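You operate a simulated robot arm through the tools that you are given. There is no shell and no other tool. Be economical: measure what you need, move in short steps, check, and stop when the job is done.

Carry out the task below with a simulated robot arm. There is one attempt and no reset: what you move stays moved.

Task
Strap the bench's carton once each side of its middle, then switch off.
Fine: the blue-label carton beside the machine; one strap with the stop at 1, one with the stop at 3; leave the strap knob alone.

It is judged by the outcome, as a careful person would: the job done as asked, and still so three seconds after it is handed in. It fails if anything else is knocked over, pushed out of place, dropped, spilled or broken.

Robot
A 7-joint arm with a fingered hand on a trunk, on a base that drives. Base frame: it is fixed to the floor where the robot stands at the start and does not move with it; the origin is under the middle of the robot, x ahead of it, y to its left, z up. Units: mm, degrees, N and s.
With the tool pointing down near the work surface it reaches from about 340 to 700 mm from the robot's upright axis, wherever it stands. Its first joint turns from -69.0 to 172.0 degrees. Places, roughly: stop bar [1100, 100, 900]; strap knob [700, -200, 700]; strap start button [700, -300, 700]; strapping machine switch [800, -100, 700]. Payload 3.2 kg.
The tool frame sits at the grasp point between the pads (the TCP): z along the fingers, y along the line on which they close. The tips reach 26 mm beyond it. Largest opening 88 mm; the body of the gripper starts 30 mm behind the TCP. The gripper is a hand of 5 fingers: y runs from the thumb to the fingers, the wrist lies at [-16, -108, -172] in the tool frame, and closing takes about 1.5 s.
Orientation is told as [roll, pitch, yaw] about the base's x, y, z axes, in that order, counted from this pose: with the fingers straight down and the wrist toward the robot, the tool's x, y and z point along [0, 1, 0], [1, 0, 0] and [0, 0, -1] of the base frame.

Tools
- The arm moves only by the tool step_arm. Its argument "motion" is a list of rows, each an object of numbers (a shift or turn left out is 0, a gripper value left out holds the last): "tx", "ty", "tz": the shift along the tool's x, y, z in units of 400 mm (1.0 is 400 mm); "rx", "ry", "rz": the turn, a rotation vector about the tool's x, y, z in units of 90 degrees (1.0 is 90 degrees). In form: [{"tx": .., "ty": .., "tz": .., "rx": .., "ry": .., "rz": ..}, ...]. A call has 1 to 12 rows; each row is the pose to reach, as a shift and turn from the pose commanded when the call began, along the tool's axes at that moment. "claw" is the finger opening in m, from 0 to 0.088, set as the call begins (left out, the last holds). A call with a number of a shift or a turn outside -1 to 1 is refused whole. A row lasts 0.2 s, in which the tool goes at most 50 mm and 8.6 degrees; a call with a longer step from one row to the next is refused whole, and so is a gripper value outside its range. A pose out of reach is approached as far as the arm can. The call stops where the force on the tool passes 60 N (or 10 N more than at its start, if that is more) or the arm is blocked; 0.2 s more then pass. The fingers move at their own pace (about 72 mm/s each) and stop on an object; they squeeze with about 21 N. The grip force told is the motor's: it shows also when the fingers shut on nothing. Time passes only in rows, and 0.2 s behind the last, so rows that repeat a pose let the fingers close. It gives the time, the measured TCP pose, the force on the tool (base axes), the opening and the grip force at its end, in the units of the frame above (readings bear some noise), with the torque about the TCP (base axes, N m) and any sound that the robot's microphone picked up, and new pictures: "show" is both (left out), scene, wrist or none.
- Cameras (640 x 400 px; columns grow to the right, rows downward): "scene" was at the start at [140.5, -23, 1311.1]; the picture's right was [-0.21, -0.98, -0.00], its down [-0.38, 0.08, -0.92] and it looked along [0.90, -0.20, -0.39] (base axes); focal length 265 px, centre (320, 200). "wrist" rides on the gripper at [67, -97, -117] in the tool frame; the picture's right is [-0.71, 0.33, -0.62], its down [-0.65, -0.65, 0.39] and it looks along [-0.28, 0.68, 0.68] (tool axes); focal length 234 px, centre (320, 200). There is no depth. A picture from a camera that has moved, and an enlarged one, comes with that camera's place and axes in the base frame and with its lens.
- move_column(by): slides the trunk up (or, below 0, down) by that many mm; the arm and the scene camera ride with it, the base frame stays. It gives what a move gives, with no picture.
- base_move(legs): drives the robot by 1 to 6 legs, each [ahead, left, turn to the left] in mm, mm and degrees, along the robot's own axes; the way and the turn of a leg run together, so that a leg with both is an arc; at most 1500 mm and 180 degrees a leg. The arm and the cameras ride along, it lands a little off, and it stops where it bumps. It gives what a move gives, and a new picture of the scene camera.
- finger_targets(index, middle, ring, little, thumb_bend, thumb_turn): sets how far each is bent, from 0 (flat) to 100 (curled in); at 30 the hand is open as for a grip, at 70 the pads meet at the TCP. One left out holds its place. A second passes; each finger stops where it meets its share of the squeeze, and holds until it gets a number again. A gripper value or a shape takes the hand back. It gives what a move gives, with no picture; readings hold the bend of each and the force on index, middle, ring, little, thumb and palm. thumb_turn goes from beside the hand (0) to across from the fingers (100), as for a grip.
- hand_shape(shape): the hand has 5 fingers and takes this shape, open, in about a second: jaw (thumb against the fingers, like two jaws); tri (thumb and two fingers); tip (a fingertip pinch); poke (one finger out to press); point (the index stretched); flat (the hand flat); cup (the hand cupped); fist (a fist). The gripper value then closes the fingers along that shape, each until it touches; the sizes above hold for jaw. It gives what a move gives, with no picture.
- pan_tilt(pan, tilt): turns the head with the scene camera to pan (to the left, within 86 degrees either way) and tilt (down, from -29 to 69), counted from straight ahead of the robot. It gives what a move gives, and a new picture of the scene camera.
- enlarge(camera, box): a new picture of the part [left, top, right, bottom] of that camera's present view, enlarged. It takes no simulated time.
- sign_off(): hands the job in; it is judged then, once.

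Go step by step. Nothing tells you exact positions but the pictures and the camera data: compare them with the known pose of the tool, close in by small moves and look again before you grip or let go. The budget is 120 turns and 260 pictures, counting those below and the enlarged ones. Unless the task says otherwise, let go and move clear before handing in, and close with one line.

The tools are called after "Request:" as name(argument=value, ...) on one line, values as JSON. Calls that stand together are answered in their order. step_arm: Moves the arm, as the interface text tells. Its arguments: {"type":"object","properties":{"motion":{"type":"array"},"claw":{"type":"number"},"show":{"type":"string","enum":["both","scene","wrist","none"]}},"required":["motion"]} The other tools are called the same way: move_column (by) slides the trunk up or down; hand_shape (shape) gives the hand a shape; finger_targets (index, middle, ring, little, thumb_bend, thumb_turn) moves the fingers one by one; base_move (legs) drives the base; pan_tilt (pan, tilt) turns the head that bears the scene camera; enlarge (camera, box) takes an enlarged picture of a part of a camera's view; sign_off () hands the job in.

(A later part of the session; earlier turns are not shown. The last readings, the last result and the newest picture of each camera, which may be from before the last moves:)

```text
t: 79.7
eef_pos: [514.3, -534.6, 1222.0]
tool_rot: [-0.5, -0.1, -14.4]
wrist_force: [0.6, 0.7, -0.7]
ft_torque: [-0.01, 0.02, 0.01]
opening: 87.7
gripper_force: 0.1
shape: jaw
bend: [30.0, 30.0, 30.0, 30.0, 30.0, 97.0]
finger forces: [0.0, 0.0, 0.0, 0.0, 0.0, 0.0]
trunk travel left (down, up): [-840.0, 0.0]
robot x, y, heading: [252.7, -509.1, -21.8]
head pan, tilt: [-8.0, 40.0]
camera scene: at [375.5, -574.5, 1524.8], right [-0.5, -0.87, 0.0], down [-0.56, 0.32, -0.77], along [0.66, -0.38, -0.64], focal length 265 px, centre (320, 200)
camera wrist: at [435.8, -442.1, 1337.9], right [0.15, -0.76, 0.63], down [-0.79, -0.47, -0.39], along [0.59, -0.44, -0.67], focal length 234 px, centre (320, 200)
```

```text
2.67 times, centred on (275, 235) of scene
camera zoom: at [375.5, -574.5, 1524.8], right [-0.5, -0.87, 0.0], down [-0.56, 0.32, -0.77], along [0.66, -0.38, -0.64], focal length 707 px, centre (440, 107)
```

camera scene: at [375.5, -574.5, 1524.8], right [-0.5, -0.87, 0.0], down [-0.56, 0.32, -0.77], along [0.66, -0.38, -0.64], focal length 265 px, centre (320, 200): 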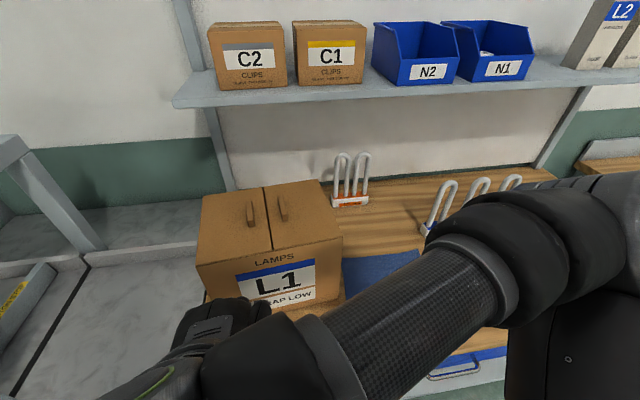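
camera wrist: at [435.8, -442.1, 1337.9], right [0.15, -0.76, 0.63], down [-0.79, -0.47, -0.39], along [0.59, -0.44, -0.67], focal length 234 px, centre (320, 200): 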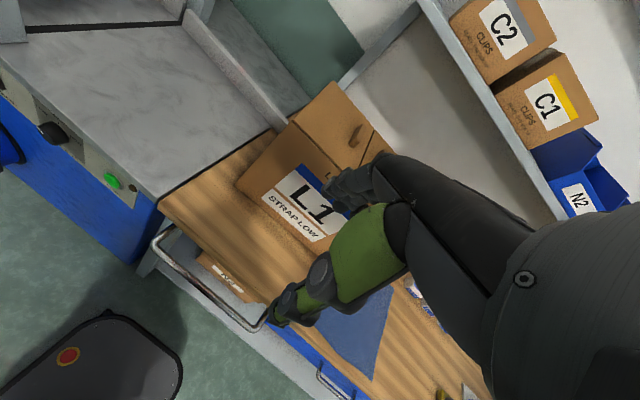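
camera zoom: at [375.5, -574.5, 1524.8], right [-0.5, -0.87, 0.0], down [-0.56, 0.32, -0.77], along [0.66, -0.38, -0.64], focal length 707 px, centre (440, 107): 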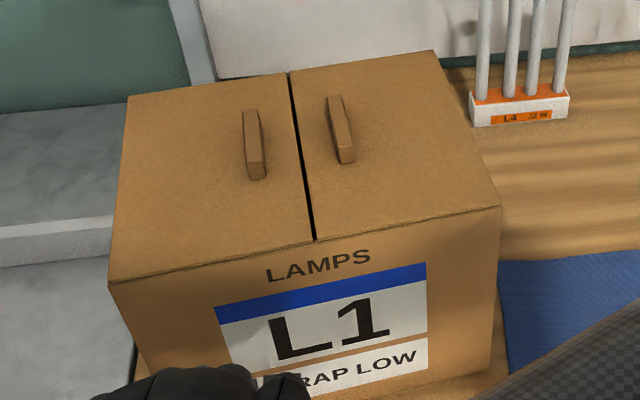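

Right handle spans roughly depth 1007–1078 at b≈−370, top ≈1115. I'll bring the open hand over it.

Request:
step_arm(motion=[{"tx": -0.03, "ty": 0.09, "tz": 0.04}, {"tx": -0.06, "ty": 0.18, "tz": 0.08}, {"tx": -0.09, "ty": 0.27, "tz": 0.12}, {"tx": -0.12, "ty": 0.36, "tz": 0.15}, {"tx": -0.15, "ty": 0.46, "tz": 0.15}, {"tx": -0.18, "ty": 0.56, "tz": 0.15}, {"tx": -0.21, "ty": 0.65, "tz": 0.15}, {"tx": -0.24, "ty": 0.74, "tz": 0.15}, {"tx": -0.265, "ty": 0.82, "tz": 0.15}, {"tx": -0.283, "ty": 0.885, "tz": 0.15}], show="both")

```text
t: 81.9
eef_pos: [830.1, -732.0, 1163.5]
tool_rot: [-0.5, -0.1, -14.2]
wrist_force: [0.4, 0.3, 0.4]
ft_torque: [-0.03, -0.02, 0.01]
opening: 87.9
gripper_force: 0.0
shape: jaw
bend: [30.0, 30.0, 30.0, 30.0, 30.0, 97.0]
finger forces: [0.0, 0.1, 0.1, 0.0, 0.0, 0.0]
trunk travel left (down, up): [-840.0, 0.0]
robot x, y, heading: [255.6, -512.1, -21.9]
head pan, tilt: [-8.0, 40.0]
camera scene: at [376.9, -575.6, 1524.6], right [-0.5, -0.87, 0.0], down [-0.56, 0.32, -0.77], along [0.66, -0.38, -0.64], focal length 265 px, centre (320, 200)
camera wrist: at [751.6, -641.1, 1278.8], right [0.15, -0.76, 0.63], down [-0.79, -0.47, -0.38], along [0.59, -0.44, -0.68], focal length 234 px, centre (320, 200)
```

scene: 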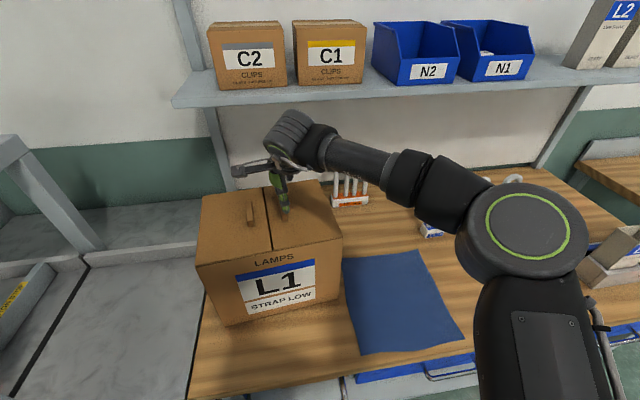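
wrist: 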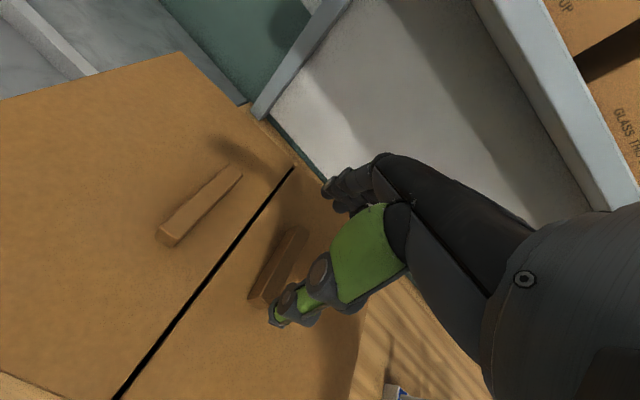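

Reached. I'll zoom to check thumb and finger alignment with the handle.

Request:
enlarge(camera="wrist", box=[200, 140, 440, 340])

Request:
enlarge(camera="scene", box=[190, 100, 370, 240])

```text
2.00 times, centred on (320, 240) of wrist
camera zoom: at [751.6, -641.1, 1278.8], right [0.15, -0.76, 0.63], down [-0.79, -0.47, -0.38], along [0.59, -0.44, -0.68], focal length 468 px, centre (320, 120)
```

zoom: 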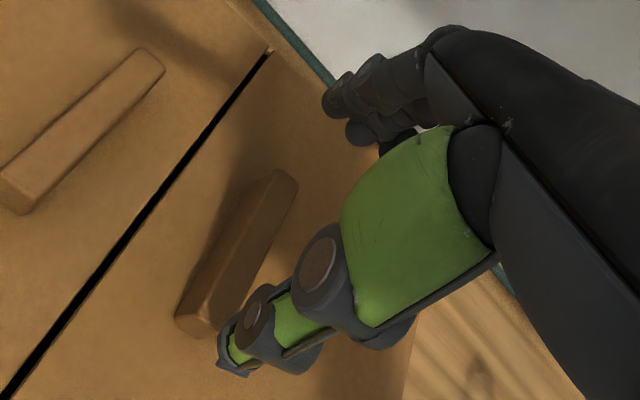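

```text
2.86 times, centred on (280, 170) of scene
camera zoom: at [376.9, -575.6, 1524.6], right [-0.5, -0.87, 0.0], down [-0.56, 0.32, -0.77], along [0.66, -0.38, -0.64], focal length 758 px, centre (434, 286)
```

zoom: 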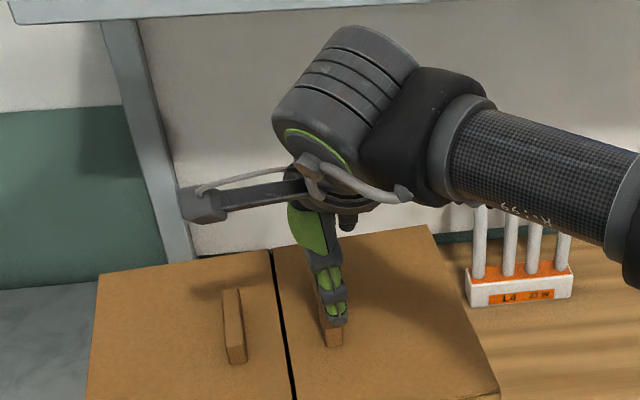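

Aligned with ~8 mm margin at both ends. I lower to the lid and close.

Request:
step_arm(motion=[{"tz": 0.025}, {"tz": 0.05}, {"tz": 0.075}, {"tz": 0.088}], show="none")

Request:
enlarge(camera="scene", box=[190, 100, 370, 240])

Request:
enlarge(camera="wrist", box=[200, 140, 440, 340])

```text
t: 82.9
eef_pos: [828.3, -730.3, 1131.4]
tool_rot: [-0.4, -0.3, -14.1]
wrist_force: [-1.6, 0.7, 4.4]
ft_torque: [0.02, 0.08, -0.03]
opening: 87.7
gripper_force: 0.0
shape: jaw
bend: [30.0, 30.0, 30.0, 30.0, 27.0, 97.0]
finger forces: [0.0, 1.0, 0.0, 0.1, 3.0, 0.0]
trunk travel left (down, up): [-840.0, 0.0]
robot x, y, heading: [254.6, -513.6, -22.3]
head pan, tilt: [-8.0, 40.0]
```

```text
2.86 times, centred on (280, 170) of scene
camera zoom: at [373.8, -574.9, 1525.0], right [-0.5, -0.87, 0.0], down [-0.56, 0.32, -0.77], along [0.67, -0.38, -0.64], focal length 758 px, centre (434, 286)
```

zoom: 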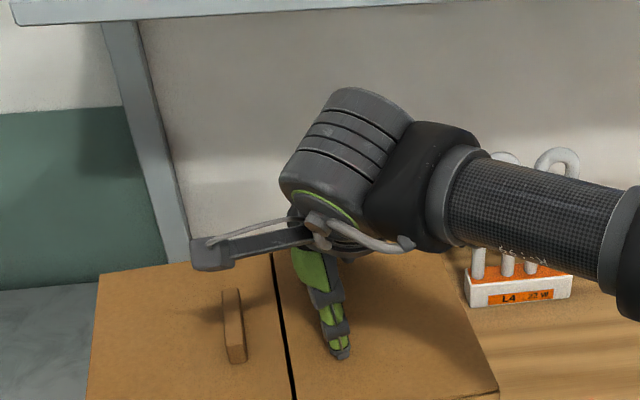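

```text
2.00 times, centred on (320, 240) of wrist
camera zoom: at [749.8, -639.3, 1245.6], right [0.15, -0.76, 0.63], down [-0.79, -0.47, -0.39], along [0.59, -0.44, -0.67], focal length 468 px, centre (320, 120)
```

zoom: 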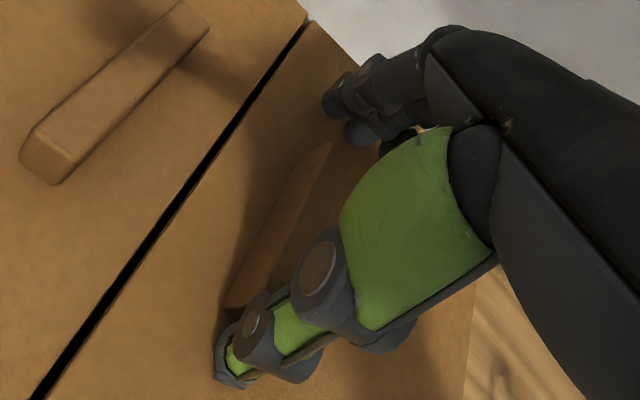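

The thumb touches the lid just ahead of the handle. I lift 2 mm and close.

Request:
step_arm(motion=[{"tz": -0.006}, {"tz": -0.006}, {"tz": -0.006}, {"tz": -0.006}, {"tz": -0.006}, {"tz": -0.006}, {"tz": -0.006}, {"tz": -0.006}], claw=0.0, show="none")

Request:
enlarge(camera="wrist", box=[200, 140, 440, 340])

```text
t: 84.7
eef_pos: [829.9, -730.3, 1132.4]
tool_rot: [-0.5, -0.3, -14.1]
wrist_force: [-2.9, 1.4, 3.4]
ft_torque: [-0.05, -0.06, -0.1]
opening: 73.0
gripper_force: 20.8
shape: jaw
bend: [48.0, 33.0, 72.0, 45.0, 27.0, 97.0]
finger forces: [16.9, 4.1, 0.1, 0.0, 21.4, 0.1]
trunk travel left (down, up): [-840.0, 0.0]
robot x, y, heading: [254.5, -509.6, -21.9]
head pan, tilt: [-8.0, 40.0]
```

```text
2.00 times, centred on (320, 240) of wrist
camera zoom: at [750.1, -639.5, 1247.5], right [0.15, -0.76, 0.63], down [-0.79, -0.47, -0.39], along [0.59, -0.44, -0.67], focal length 468 px, centre (320, 120)
```

zoom: 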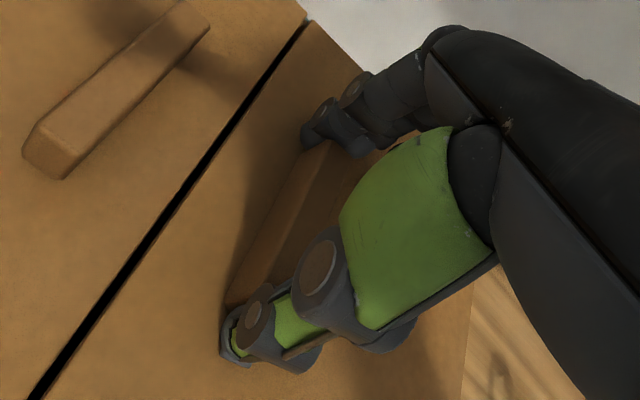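

Firm grip with fingers caged around the handle. I pull the carton forward ~24 mm while turning it square with the fence.

Request:
step_arm(motion=[{"tx": 0.0015, "ty": -0.01, "rz": 0.015}, {"tx": 0.003, "ty": -0.02, "rz": 0.03}, {"tx": 0.0045, "ty": -0.03, "rz": 0.045}, {"tx": 0.006, "ty": -0.04, "rz": 0.06}, {"tx": 0.007, "ty": -0.05, "rz": 0.075}, {"tx": 0.008, "ty": -0.06, "rz": 0.087}], show="scene")

Request:
enlarge(camera="scene", box=[150, 130, 370, 330])

```text
t: 86.1
eef_pos: [807.9, -722.0, 1132.0]
tool_rot: [-0.4, -0.2, -22.0]
wrist_force: [0.6, -1.8, 4.9]
ft_torque: [-0.22, -0.37, 0.17]
opening: 73.5
gripper_force: 21.1
shape: jaw
bend: [45.0, 32.0, 72.0, 45.0, 29.0, 100.0]
finger forces: [18.8, 8.2, 0.0, 0.0, 18.6, 0.0]
trunk travel left (down, up): [-840.0, 0.0]
robot x, y, heading: [256.8, -511.3, -21.9]
head pan, tilt: [-8.0, 40.0]
camera scene: at [375.3, -575.6, 1524.8], right [-0.5, -0.87, 0.0], down [-0.56, 0.32, -0.77], along [0.66, -0.38, -0.64], focal length 265 px, centre (320, 200)
```

scene: 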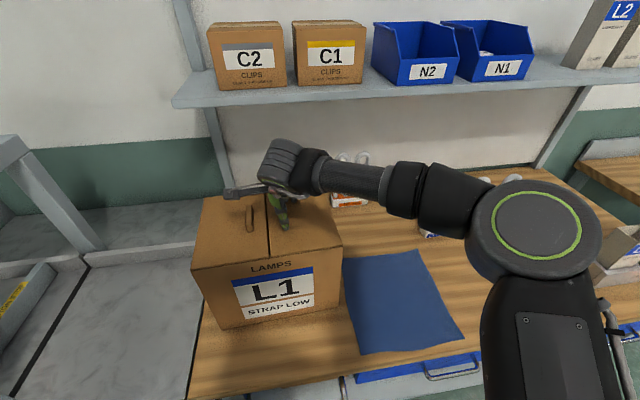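

```text
2.00 times, centred on (260, 230) of scene
camera zoom: at [375.3, -575.6, 1524.8], right [-0.5, -0.87, 0.0], down [-0.56, 0.32, -0.77], along [0.66, -0.38, -0.64], focal length 530 px, centre (440, 140)
```

zoom: 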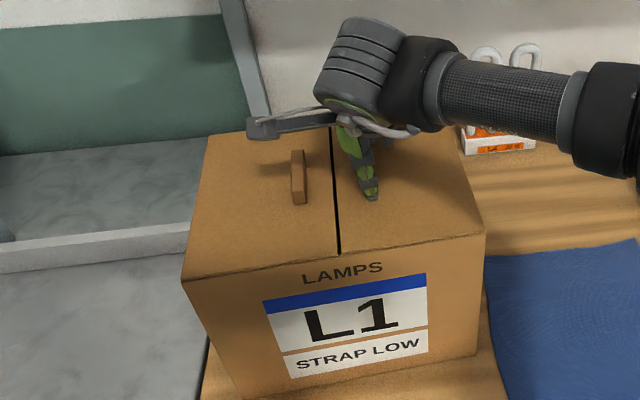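

It has turned about half way; about 3.5° remain. I'll turn a bit more.

Request:
step_arm(motion=[{"ty": -0.003, "rz": 0.02}, {"ty": -0.006, "rz": 0.04}, {"ty": -0.009, "rz": 0.06}, {"ty": -0.012, "rz": 0.075}, {"ty": -0.012, "rz": 0.075}], show="none")

Request:
enlarge(camera="scene", box=[150, 130, 370, 330])

```text
t: 87.3
eef_pos: [802.6, -719.2, 1130.5]
tool_rot: [-0.4, -0.3, -28.8]
wrist_force: [0.4, 0.9, 1.3]
ft_torque: [-0.27, -0.39, 0.43]
opening: 73.2
gripper_force: 20.6
shape: jaw
bend: [46.0, 33.0, 72.0, 45.0, 30.0, 100.0]
finger forces: [17.7, 6.5, 0.0, 0.0, 18.9, 0.1]
trunk travel left (down, up): [-840.0, 0.0]
robot x, y, heading: [253.7, -513.4, -21.8]
head pan, tilt: [-8.0, 40.0]
```

```text
2.00 times, centred on (260, 230) of scene
camera zoom: at [375.4, -575.0, 1524.7], right [-0.5, -0.87, 0.0], down [-0.56, 0.32, -0.77], along [0.66, -0.38, -0.64], focal length 530 px, centre (440, 140)
```

zoom: 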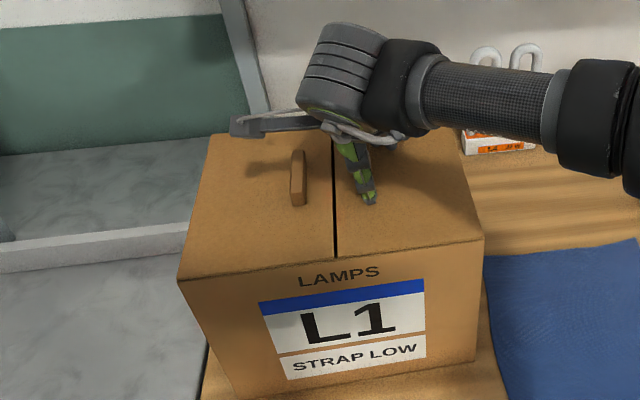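

Now within ~1.3° and ~18 mm clear of the fence. I drag it left 80 mm with the arm across the bench/table joint, watching the force.

Request:
step_arm(motion=[{"tx": 0.025, "ty": -0.003}, {"tx": 0.05, "ty": -0.006}, {"tx": 0.075, "ty": -0.009}, {"tx": 0.1, "ty": -0.012}, {"tx": 0.125, "ty": -0.015}, {"tx": 0.15, "ty": -0.018}, {"tx": 0.175, "ty": -0.021}, {"tx": 0.2, "ty": -0.024}], show="both")

```text
t: 89.1
eef_pos: [831.7, -645.9, 1131.5]
tool_rot: [-0.4, -0.3, -28.8]
wrist_force: [-0.1, -3.5, 6.2]
ft_torque: [-0.28, -0.23, -0.06]
opening: 73.0
gripper_force: 21.0
shape: jaw
bend: [45.0, 34.0, 72.0, 45.0, 30.0, 100.0]
finger forces: [19.6, 8.4, 0.0, 0.0, 19.4, 0.0]
trunk travel left (down, up): [-840.0, 0.0]
robot x, y, heading: [255.5, -509.1, -21.7]
head pan, tilt: [-8.0, 40.0]
camera scene: at [374.1, -576.0, 1524.9], right [-0.5, -0.87, 0.0], down [-0.56, 0.32, -0.77], along [0.67, -0.38, -0.64], focal length 265 px, centre (320, 200)
camera wrist: at [777.8, -537.9, 1247.0], right [-0.05, -0.77, 0.63], down [-0.88, -0.26, -0.39], along [0.46, -0.58, -0.67], focal length 234 px, centre (320, 200)
```

scene: 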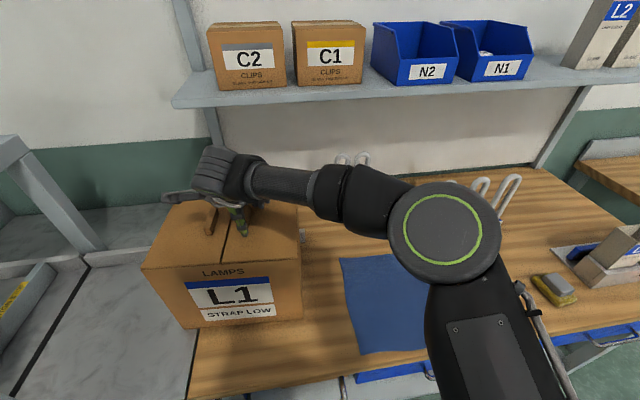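
wrist: 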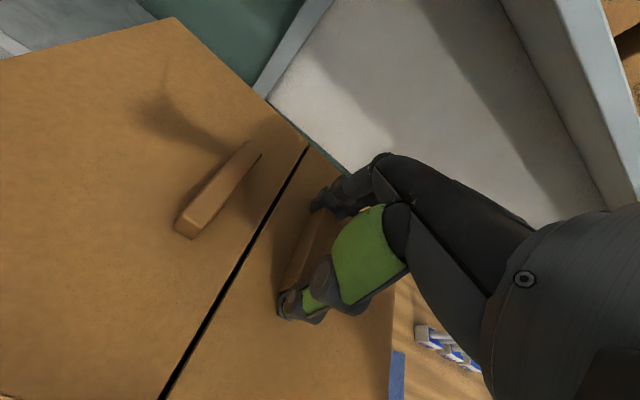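

The carton slides well with low force. I continue the drag using the base, 180 mm left, then check alignment.

Request:
base_move(legs=[[0, 180, 0]])

Request:
enlarge(camera="scene", box=[90, 130, 330, 340])

```text
t: 90.6
eef_pos: [898.4, -479.6, 1132.7]
tool_rot: [-0.4, -0.4, -28.6]
wrist_force: [3.0, 4.9, 8.4]
ft_torque: [-0.21, -0.16, 0.09]
opening: 72.7
gripper_force: 21.3
shape: jaw
bend: [45.0, 34.0, 72.0, 45.0, 30.0, 99.0]
finger forces: [19.0, 8.6, 0.0, 0.0, 18.5, 0.0]
trunk travel left (down, up): [-840.0, 0.0]
robot x, y, heading: [321.2, -347.7, -22.2]
head pan, tilt: [-8.0, 40.0]
camera scene: at [440.6, -409.6, 1524.9], right [-0.5, -0.87, 0.0], down [-0.56, 0.32, -0.77], along [0.66, -0.38, -0.64], focal length 265 px, centre (320, 200)
```

scene: 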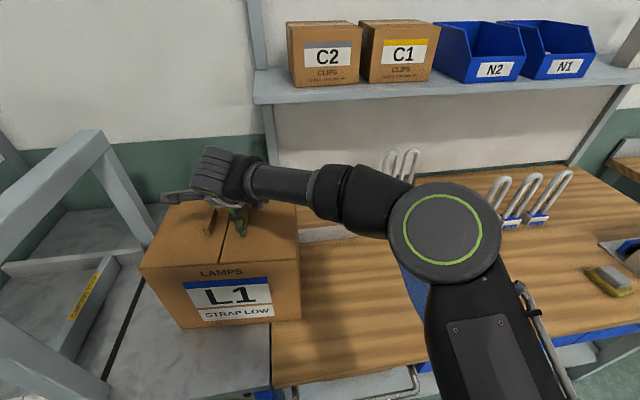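

```text
1.90 times, centred on (210, 235) of scene
camera zoom: at [440.6, -409.6, 1524.9], right [-0.5, -0.87, 0.0], down [-0.56, 0.32, -0.77], along [0.66, -0.38, -0.64], focal length 505 px, centre (530, 133)
```

zoom: 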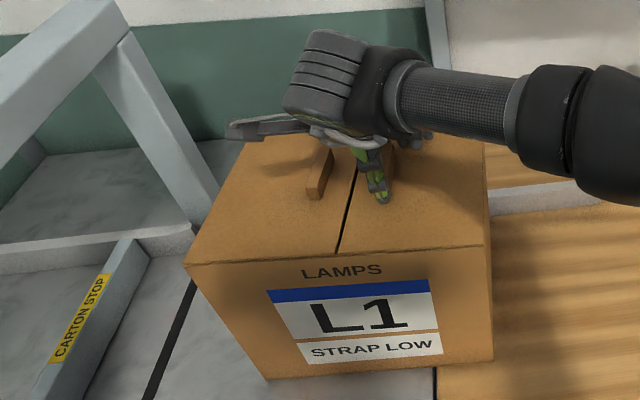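

The carton is now on the table but turned about −4°. I'll rotate it back while holding.

Request:
step_arm(motion=[{"rz": -0.02, "ty": -0.004}, {"rz": -0.04, "ty": -0.008}, {"rz": -0.06, "ty": -0.012}, {"rz": -0.07, "ty": -0.015}], show="none")

Request:
enlarge(camera="scene", box=[90, 130, 330, 340])

```text
t: 91.6
eef_pos: [892.7, -479.2, 1131.2]
tool_rot: [-0.3, -0.4, -22.3]
wrist_force: [3.9, -1.2, 6.6]
ft_torque: [-0.12, -0.1, -0.29]
opening: 72.8
gripper_force: 20.8
shape: jaw
bend: [44.0, 35.0, 72.0, 45.0, 30.0, 97.0]
finger forces: [20.5, 6.4, 0.0, 0.0, 17.7, 0.1]
trunk travel left (down, up): [-840.0, 0.0]
robot x, y, heading: [317.3, -349.7, -21.9]
head pan, tilt: [-8.0, 40.0]
```

```text
1.90 times, centred on (210, 235) of scene
camera zoom: at [441.0, -412.4, 1524.8], right [-0.5, -0.87, 0.0], down [-0.56, 0.32, -0.77], along [0.66, -0.38, -0.64], focal length 505 px, centre (530, 133)
```

zoom: 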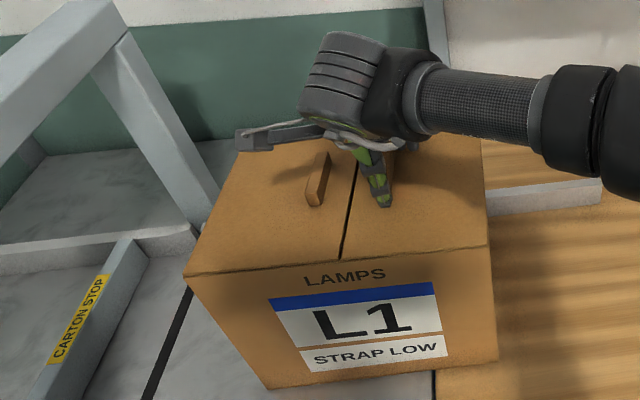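

Now ~−1.4°. I add a small turn and drag another 110 mm.

Request:
step_arm(motion=[{"rz": -0.02}, {"rz": -0.035}], show="none")

Request:
base_move(legs=[[0, 110, 0]])

Request:
pan_tilt(pan=6, tilt=42)

Request:
enlarge(camera="scene", box=[100, 100, 400, 330])

```text
t: 92.2
eef_pos: [893.0, -478.2, 1131.7]
tool_rot: [-0.3, -0.2, -19.2]
wrist_force: [3.6, -1.3, 7.3]
ft_torque: [-0.13, -0.14, -0.44]
opening: 72.5
gripper_force: 21.1
shape: jaw
bend: [44.0, 35.0, 72.0, 45.0, 30.0, 95.0]
finger forces: [20.7, 6.4, 0.0, 0.0, 18.0, 0.1]
trunk travel left (down, up): [-840.0, 0.0]
robot x, y, heading: [321.3, -350.5, -21.4]
head pan, tilt: [-8.0, 40.0]
```

```text
t: 93.4
eef_pos: [932.0, -375.4, 1131.4]
tool_rot: [-0.4, -0.2, -19.2]
wrist_force: [-0.9, 1.1, 4.7]
ft_torque: [-0.15, -0.19, 0.02]
opening: 72.6
gripper_force: 21.0
shape: jaw
bend: [44.0, 35.0, 72.0, 45.0, 30.0, 99.0]
finger forces: [17.8, 5.9, 0.0, 0.0, 19.3, 0.0]
trunk travel left (down, up): [-840.0, 0.0]
robot x, y, heading: [359.3, -244.8, -21.9]
head pan, tilt: [-8.0, 40.0]
camera scene: at [480.5, -310.3, 1524.9], right [-0.5, -0.87, 0.0], down [-0.56, 0.32, -0.77], along [0.66, -0.38, -0.64], focal length 265 px, centre (320, 200)
```

scene: 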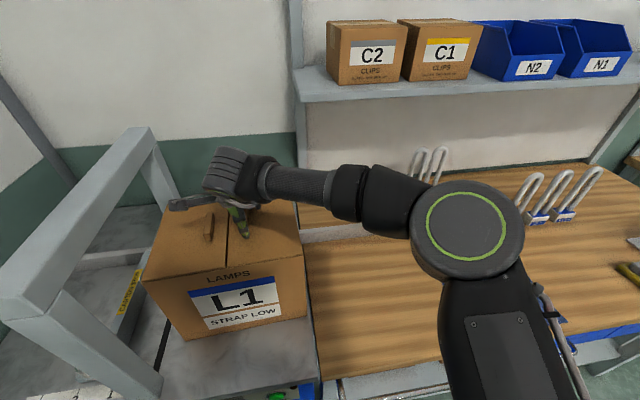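

```text
t: 94.2
eef_pos: [932.1, -376.6, 1133.0]
tool_rot: [-0.4, -0.4, -19.1]
wrist_force: [0.0, 1.6, 3.5]
ft_torque: [-0.07, -0.14, 0.01]
opening: 73.0
gripper_force: 20.7
shape: jaw
bend: [44.0, 35.0, 72.0, 45.0, 30.0, 99.0]
finger forces: [17.3, 4.1, 0.0, 0.1, 19.7, 0.1]
trunk travel left (down, up): [-840.0, 0.0]
robot x, y, heading: [357.8, -245.8, -21.9]
head pan, tilt: [6.0, 42.0]
camera scene: at [487.2, -291.4, 1521.9], right [-0.28, -0.96, 0.0], down [-0.64, 0.18, -0.74], along [0.72, -0.2, -0.67], focal length 265 px, centre (320, 200)
```

scene: 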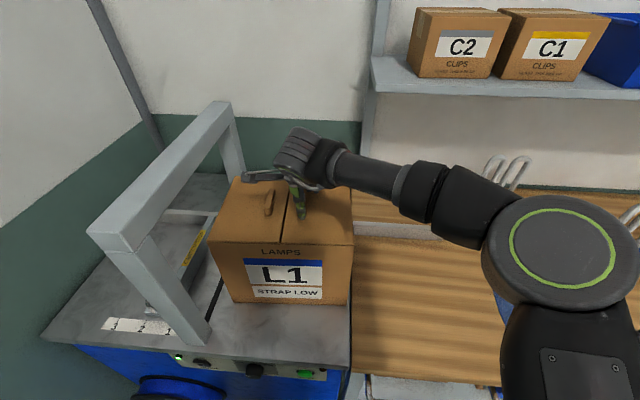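

```text
1.74 times, centred on (250, 215) of scene
camera zoom: at [487.2, -291.4, 1521.9], right [-0.28, -0.96, 0.0], down [-0.64, 0.18, -0.74], along [0.72, -0.2, -0.67], focal length 461 px, centre (442, 174)
```

zoom: 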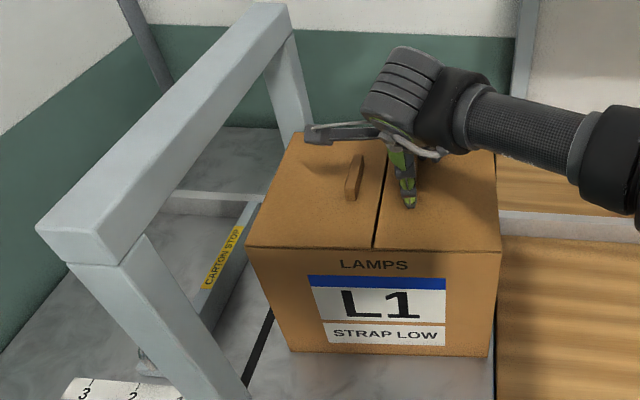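

It swung to about +5°. I turn it back and drag further with the arm in small steps.

Request:
step_arm(motion=[{"rz": 0.02}, {"rz": 0.04}, {"rz": 0.06}, {"rz": 0.06, "tx": 0.02}, {"rz": 0.06, "tx": 0.04}, {"rz": 0.06, "tx": 0.06}, {"rz": 0.06, "tx": 0.08}, {"rz": 0.06, "tx": 0.1}, {"rz": 0.06, "tx": 0.12}, {"rz": 0.06, "tx": 0.14}], show="none")

Request:
enlarge(camera="scene", box=[100, 100, 400, 330])

```text
t: 96.3
eef_pos: [951.0, -325.6, 1132.0]
tool_rot: [-0.4, -0.2, -24.6]
wrist_force: [-0.8, -3.2, 4.4]
ft_torque: [-0.21, -0.18, -0.03]
opening: 72.5
gripper_force: 21.0
shape: jaw
bend: [45.0, 35.0, 72.0, 45.0, 30.0, 100.0]
finger forces: [19.1, 5.6, 0.1, 0.0, 18.7, 0.1]
trunk travel left (down, up): [-840.0, 0.0]
robot x, y, heading: [358.5, -249.2, -22.0]
head pan, tilt: [6.0, 42.0]
```

```text
1.74 times, centred on (250, 215) of scene
camera zoom: at [487.2, -292.9, 1521.9], right [-0.27, -0.96, 0.0], down [-0.64, 0.18, -0.74], along [0.72, -0.2, -0.67], focal length 461 px, centre (442, 174)
```

zoom: 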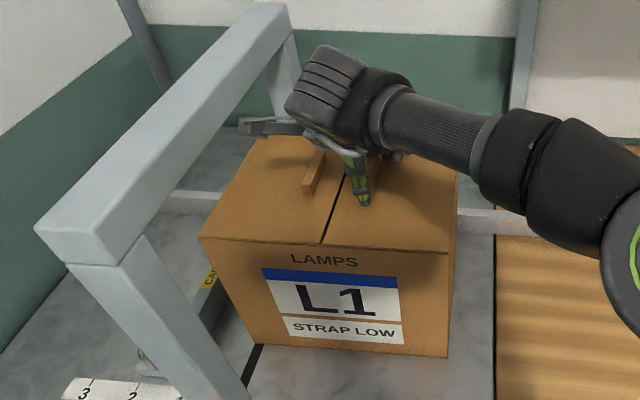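

Left face is at ~237 and nearly square. The wrist camera would meet the arch if I went all the way, so I drag 35 mm more, then release and push the rest from the right side.

Request:
step_arm(motion=[{"tx": 0.02, "rz": 0.005}, {"tx": 0.04, "rz": 0.01}, {"tx": 0.06, "rz": 0.015}, {"tx": 0.085, "rz": 0.015}], show="none")

Request:
step_arm(motion=[{}, {}, {}, {}, {}, {}, {}], claw=0.088, show="both")

```text
t: 97.3
eef_pos: [963.3, -294.5, 1133.4]
tool_rot: [-0.3, -0.4, -26.0]
wrist_force: [-1.1, -3.3, 5.8]
ft_torque: [-0.23, -0.16, -0.03]
opening: 72.7
gripper_force: 20.7
shape: jaw
bend: [45.0, 35.0, 72.0, 45.0, 30.0, 100.0]
finger forces: [18.8, 6.1, 0.1, 0.1, 19.1, 0.0]
trunk travel left (down, up): [-840.0, 0.0]
robot x, y, heading: [364.3, -249.9, -21.7]
head pan, tilt: [6.0, 42.0]
```

```text
t: 99.0
eef_pos: [965.8, -292.4, 1130.1]
tool_rot: [-0.3, -0.2, -25.9]
wrist_force: [-0.3, 0.9, -0.2]
ft_torque: [0.0, 0.0, 0.0]
opening: 88.0
gripper_force: 0.1
shape: jaw
bend: [30.0, 30.0, 30.0, 30.0, 30.0, 97.0]
finger forces: [0.1, 0.0, 0.0, 0.0, 0.4, 0.0]
trunk travel left (down, up): [-840.0, 0.0]
robot x, y, heading: [363.1, -245.3, -22.0]
head pan, tilt: [6.0, 42.0]
camera scene: at [488.4, -292.1, 1521.8], right [-0.27, -0.96, 0.0], down [-0.64, 0.18, -0.74], along [0.71, -0.2, -0.67], focal length 265 px, centre (320, 200)
camera wrist: at [906.6, -188.4, 1246.3], right [-0.01, -0.78, 0.63], down [-0.87, -0.3, -0.39], along [0.49, -0.55, -0.67], focal length 234 px, centre (320, 200)
```

scene: 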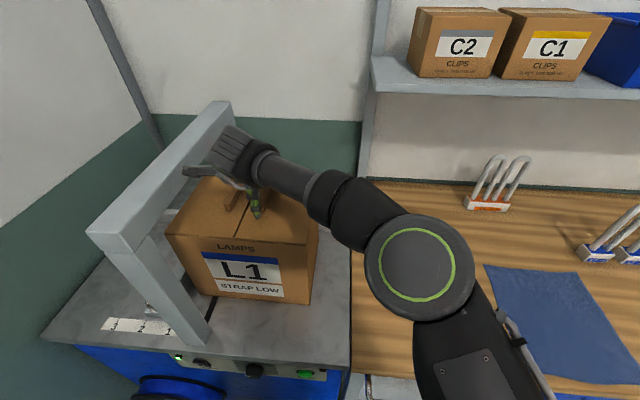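
wrist: 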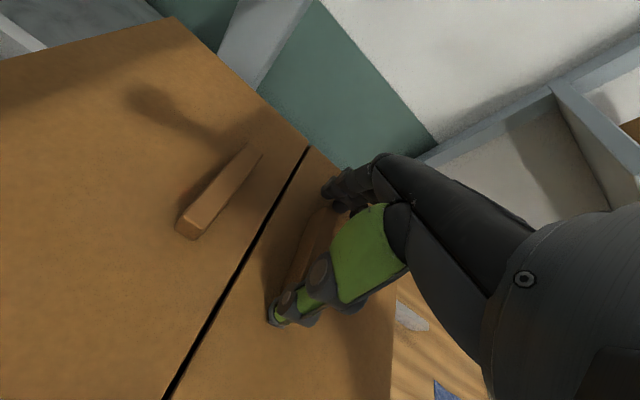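

Released. I rise, move to the right of the carton and turn the hand.

Request:
step_arm(motion=[{"tz": -0.06}, {"tz": -0.12}, {"tx": -0.1, "ty": 0.007, "tz": -0.12}, {"tx": -0.2, "ty": 0.014, "tz": -0.12, "rz": -0.06}, {"tx": -0.3, "ty": 0.02, "tz": -0.12, "rz": -0.13}, {"tx": -0.4, "ty": 0.027, "tz": -0.12, "rz": -0.2}, {"tx": -0.5, "ty": 0.034, "tz": -0.12, "rz": -0.28}, {"tx": -0.574, "ty": 0.039, "tz": -0.12, "rz": -0.36}, {"tx": -0.6, "ty": 0.039, "tz": -0.12, "rz": -0.38}], show="none")

Request:
hand_shape(shape="fist")

Request:
pan_tilt(pan=6, tilt=48)

```text
t: 101.0
eef_pos: [874.5, -516.7, 1180.3]
tool_rot: [-0.4, -0.1, 8.4]
wrist_force: [-0.2, -0.2, -0.3]
ft_torque: [0.0, 0.03, -0.01]
opening: 88.0
gripper_force: 0.0
shape: jaw
bend: [30.0, 30.0, 30.0, 30.0, 30.0, 97.0]
finger forces: [0.1, 0.1, 0.0, 0.0, 0.1, 0.0]
trunk travel left (down, up): [-840.0, 0.0]
robot x, y, heading: [363.8, -249.8, -21.8]
head pan, tilt: [6.0, 42.0]
```

```text
t: 101.8
eef_pos: [875.3, -515.5, 1181.4]
tool_rot: [-0.4, -0.1, 8.3]
wrist_force: [0.0, 0.4, -0.3]
ft_torque: [-0.04, -0.02, -0.04]
opening: 0.1
gripper_force: 0.0
shape: fist
bend: [100.0, 100.0, 100.0, 100.0, 99.0, 84.0]
finger forces: [0.1, 0.1, 0.0, 0.0, 0.1, 0.0]
trunk travel left (down, up): [-840.0, 0.0]
robot x, y, heading: [361.9, -243.3, -22.0]
head pan, tilt: [6.0, 42.0]
```

```text
t: 102.5
eef_pos: [875.4, -515.3, 1179.9]
tool_rot: [-0.4, -0.1, 8.3]
wrist_force: [0.0, -0.6, 0.7]
ft_torque: [0.03, 0.0, -0.02]
opening: 0.0
gripper_force: 0.1
shape: fist
bend: [100.0, 100.0, 100.0, 100.0, 99.0, 84.0]
finger forces: [0.1, 0.0, 0.0, 0.1, 0.0, 0.1]
trunk travel left (down, up): [-840.0, 0.0]
robot x, y, heading: [363.6, -243.1, -22.1]
head pan, tilt: [6.0, 48.0]
camera scene: at [483.8, -290.9, 1513.3], right [-0.27, -0.96, 0.0], down [-0.71, 0.2, -0.67], along [0.64, -0.18, -0.74], focal length 265 px, centre (320, 200)
```

scene: 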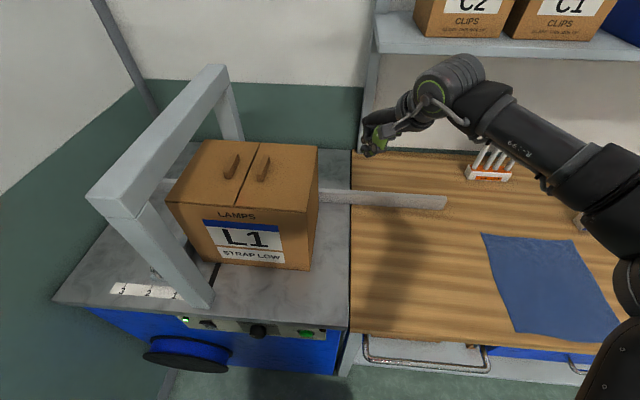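

The carton's right face is at b≈−25, left at ≈272 (34 mm from stop 1). I lower the fist beside it.

Request:
step_arm(motion=[{"tz": 0.1}, {"tz": 0.2}, {"tz": 0.3}, {"tz": 0.4}, {"tz": 0.5}, {"tz": 0.575}], show="both")

```text
t: 103.9
eef_pos: [874.4, -518.3, 948.9]
tool_rot: [-0.4, 0.0, 8.2]
wrist_force: [0.0, -0.3, -0.7]
ft_torque: [-0.04, 0.01, 0.01]
opening: 0.0
gripper_force: 0.1
shape: fist
bend: [100.0, 100.0, 100.0, 100.0, 99.0, 84.0]
finger forces: [0.0, 0.1, 0.0, 0.0, 0.0, 0.0]
trunk travel left (down, up): [-840.0, 0.0]
robot x, y, heading: [361.8, -245.0, -21.9]
head pan, tilt: [6.0, 48.0]
camera scene: at [484.6, -291.1, 1513.2], right [-0.27, -0.96, 0.0], down [-0.71, 0.2, -0.67], along [0.64, -0.18, -0.74], focal length 265 px, centre (320, 200)
camera wrist: at [768.6, -464.1, 1064.3], right [0.43, -0.65, 0.63], down [-0.55, -0.74, -0.39], along [0.71, -0.18, -0.68], focal length 234 px, centre (320, 200)
```

scene: 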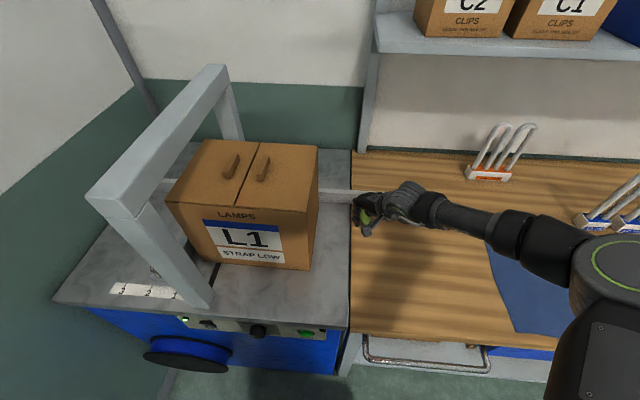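
wrist: 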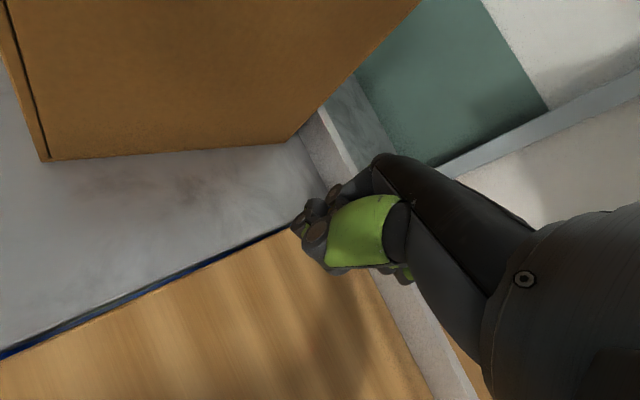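

Clear beside the carton. I'll approach the right face, centred on its depth.

Request:
step_arm(motion=[{"tx": 0.04, "ty": 0.0}, {"tx": 0.08, "ty": 0.005}, {"tx": 0.12, "ty": 0.018}, {"tx": 0.155, "ty": 0.032}], show="both")

```text
t: 104.9
eef_pos: [878.5, -455.3, 949.1]
tool_rot: [-0.5, 0.1, 8.4]
wrist_force: [0.6, 0.3, -0.2]
ft_torque: [0.04, -0.02, -0.03]
opening: 0.0
gripper_force: 0.0
shape: fist
bend: [100.0, 100.0, 100.0, 100.0, 99.0, 84.0]
finger forces: [0.0, 0.1, 0.0, 0.1, 0.0, 0.0]
trunk travel left (down, up): [-840.0, 0.0]
robot x, y, heading: [361.2, -248.5, -21.6]
head pan, tilt: [6.0, 48.0]
camera scene: at [484.3, -290.0, 1513.2], right [-0.27, -0.96, 0.0], down [-0.71, 0.2, -0.67], along [0.64, -0.18, -0.74], focal length 265 px, centre (320, 200)
camera wrist: at [772.1, -400.6, 1065.2], right [0.43, -0.65, 0.63], down [-0.55, -0.74, -0.38], along [0.71, -0.18, -0.68], focal length 234 px, centre (320, 200)
```

scene: 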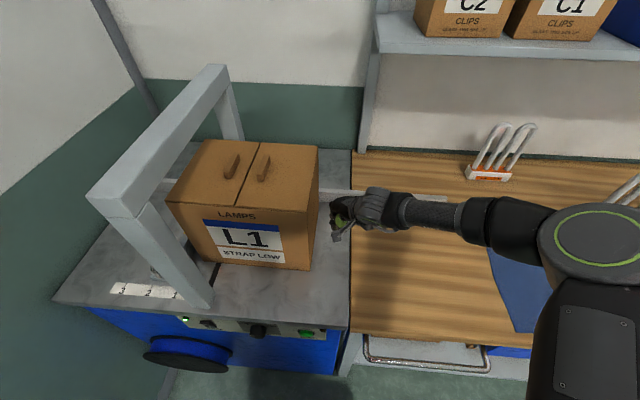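
wrist: 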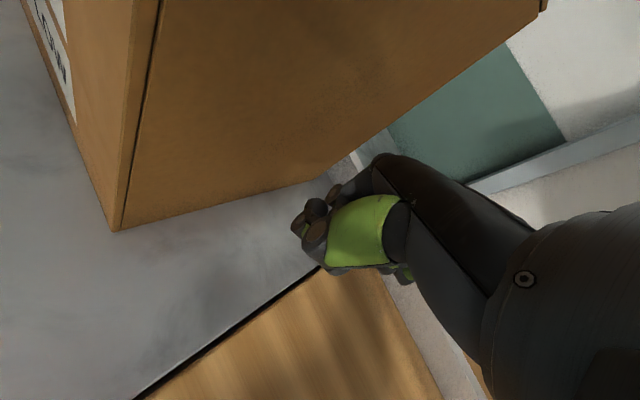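

Closing in gently on the right face.

Request:
step_arm(motion=[{"tx": 0.0216, "ty": 0.0125}, {"tx": 0.043, "ty": 0.025}, {"tx": 0.065, "ty": 0.0375}, {"tx": 0.0865, "ty": 0.05}], show="scene")

```text
t: 105.9
eef_pos: [894.2, -418.3, 950.3]
tool_rot: [-0.4, 0.0, 8.2]
wrist_force: [-0.1, -1.0, -0.8]
ft_torque: [0.02, -0.01, 0.0]
opening: 0.0
gripper_force: 0.1
shape: fist
bend: [100.0, 100.0, 100.0, 100.0, 99.0, 84.0]
finger forces: [0.6, 0.0, 0.0, 0.1, 0.1, 0.0]
trunk travel left (down, up): [-840.0, 0.0]
robot x, y, heading: [362.9, -249.8, -22.0]
head pan, tilt: [6.0, 48.0]
camera scene: at [483.8, -290.9, 1513.3], right [-0.27, -0.96, 0.0], down [-0.71, 0.2, -0.67], along [0.64, -0.18, -0.74], focal length 265 px, centre (320, 200)
```

scene: 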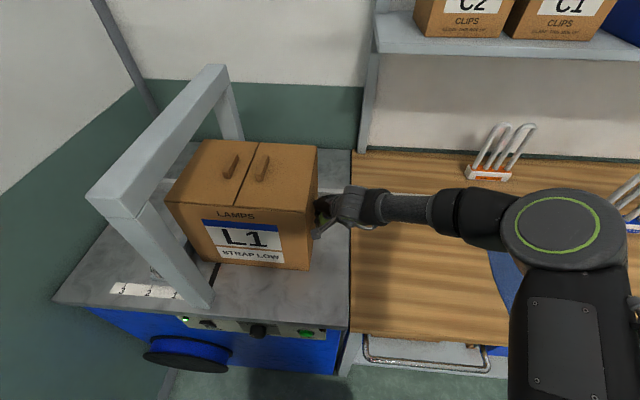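

Contact. I push left about 36 mm toward the stop.

Request:
step_arm(motion=[{"tx": 0.013, "ty": 0.0075}, {"tx": 0.026, "ty": 0.015}, {"tx": 0.039, "ty": 0.0225}, {"tx": 0.052, "ty": 0.03}, {"tx": 0.065, "ty": 0.0375}, {"tx": 0.078, "ty": 0.045}], show="scene")

Request:
enlarge(camera="scene", box=[80, 110, 360, 320])

```text
t: 107.3
eef_pos: [906.8, -386.3, 948.7]
tool_rot: [-0.2, -0.1, 8.0]
wrist_force: [-0.8, -6.6, 2.2]
ft_torque: [0.36, -0.07, -0.14]
opening: 0.0
gripper_force: 0.0
shape: fist
bend: [100.0, 100.0, 100.0, 100.0, 99.0, 84.0]
finger forces: [6.3, 0.0, 0.1, 0.1, 0.0, 0.0]
trunk travel left (down, up): [-840.0, 0.0]
robot x, y, heading: [363.7, -249.8, -21.7]
head pan, tilt: [6.0, 48.0]
camera scene: at [483.2, -293.7, 1513.3], right [-0.28, -0.96, 0.0], down [-0.71, 0.21, -0.67], along [0.64, -0.18, -0.74], focal length 265 px, centre (320, 200)
```

scene: 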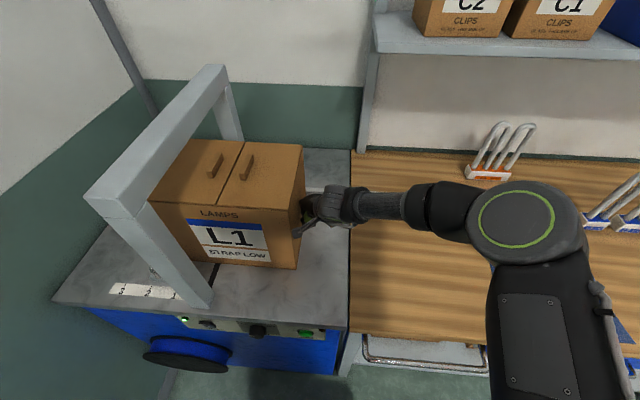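

```text
1.90 times, centred on (220, 215) of scene
camera zoom: at [483.2, -293.7, 1513.3], right [-0.28, -0.96, 0.0], down [-0.71, 0.21, -0.67], along [0.64, -0.18, -0.74], focal length 505 px, centre (510, 171)
```

zoom: 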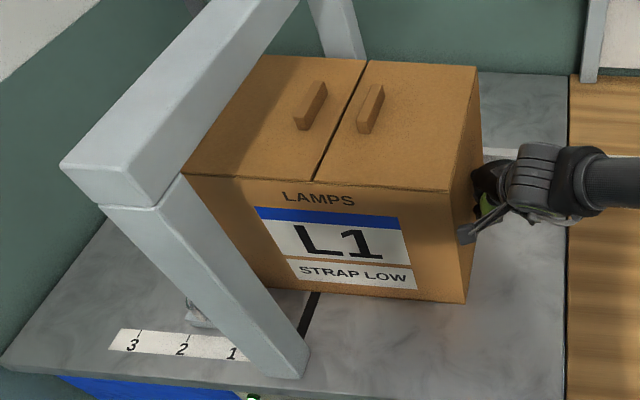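

Sliding at ~7 N. I keep pushing in fine steps until the stop resists.

Request:
step_arm(motion=[{"tx": 0.006, "ty": 0.0035}, {"tx": 0.012, "ty": 0.007}, {"tx": 0.018, "ty": 0.0105}], show="none")

```text
t: 108.1
eef_pos: [910.0, -379.6, 949.2]
tool_rot: [-0.2, -0.1, 8.3]
wrist_force: [0.1, -12.7, 2.9]
ft_torque: [0.75, -0.1, -0.29]
opening: 83.6
gripper_force: 0.1
shape: fist
bend: [100.0, 100.0, 100.0, 100.0, 99.0, 84.0]
finger forces: [12.4, 0.0, 0.0, 0.1, 0.0, 0.0]
trunk travel left (down, up): [-840.0, 0.0]
robot x, y, heading: [362.3, -249.5, -22.0]
head pan, tilt: [6.0, 48.0]
```

Force rose to ~13 N, suggesting the stop is met. I'll check pictures for yaw and stop position.

Request:
enlarge(camera="scene", box=[80, 110, 360, 320])

Request:
enlarge(camera="wrist", box=[0, 0, 640, 400])

```text
1.90 times, centred on (220, 215) of scene
camera zoom: at [482.9, -296.9, 1513.2], right [-0.28, -0.96, 0.0], down [-0.71, 0.21, -0.67], along [0.64, -0.18, -0.74], focal length 505 px, centre (510, 171)
```

zoom: 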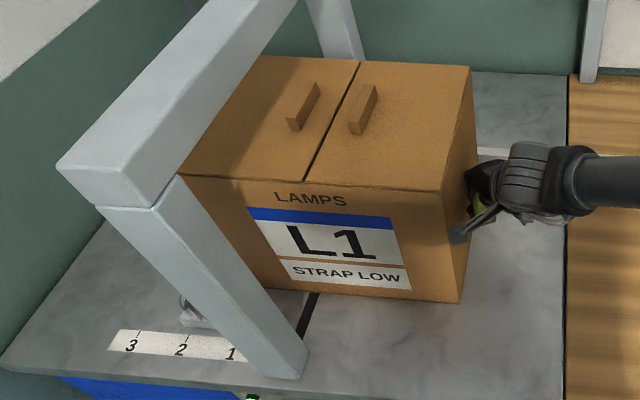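

```text
1.00 times, centred on (320, 200) of wrist (not enlarged: the box is as wide or as high as the picture)
camera zoom: at [802.9, -325.7, 1065.1], right [0.43, -0.65, 0.63], down [-0.55, -0.74, -0.39], along [0.71, -0.18, -0.68], focal length 234 px, centre (320, 200)
```

zoom: 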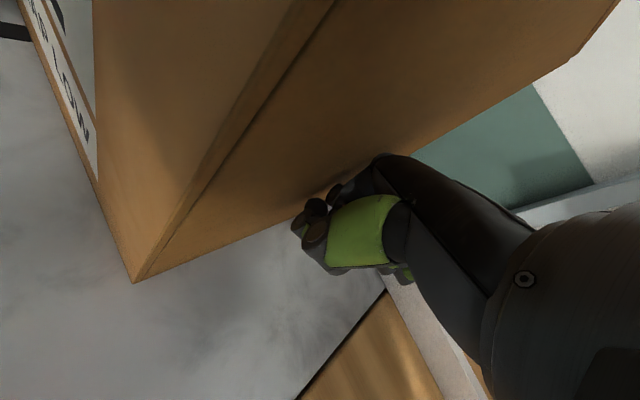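

The stop's handle may have shifted slightly. I back off the hand a little and check.

Request:
step_arm(motion=[{"tx": -0.02, "ty": -0.0115}, {"tx": -0.043, "ty": -0.025}], show="none")

Request:
enlarge(camera="scene", box=[100, 220, 280, 330])

```text
t: 108.7
eef_pos: [903.3, -394.1, 949.2]
tool_rot: [-0.4, -0.1, 8.4]
wrist_force: [-0.5, -0.4, 0.0]
ft_torque: [-0.01, -0.03, 0.0]
opening: 0.0
gripper_force: 0.1
shape: fist
bend: [100.0, 100.0, 100.0, 100.0, 99.0, 84.0]
finger forces: [0.0, 0.0, 0.1, 0.0, 0.0, 0.1]
trunk travel left (down, up): [-840.0, 0.0]
robot x, y, heading: [361.1, -250.3, -22.0]
head pan, tilt: [6.0, 48.0]
```

```text
3.56 times, centred on (190, 275) of scene
camera zoom: at [483.4, -292.2, 1513.2], right [-0.27, -0.96, 0.0], down [-0.71, 0.2, -0.67], along [0.64, -0.18, -0.74], focal length 943 px, centre (782, -67)
```

zoom: 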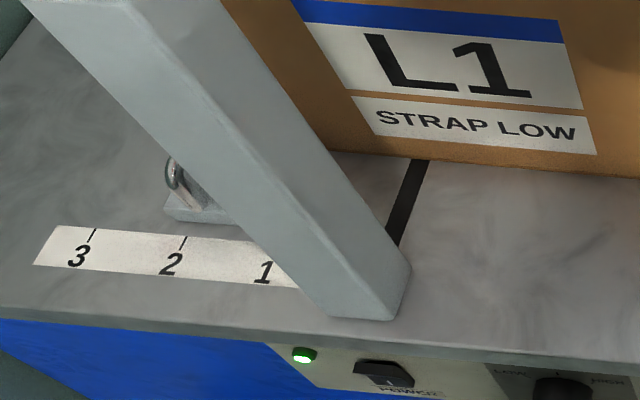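

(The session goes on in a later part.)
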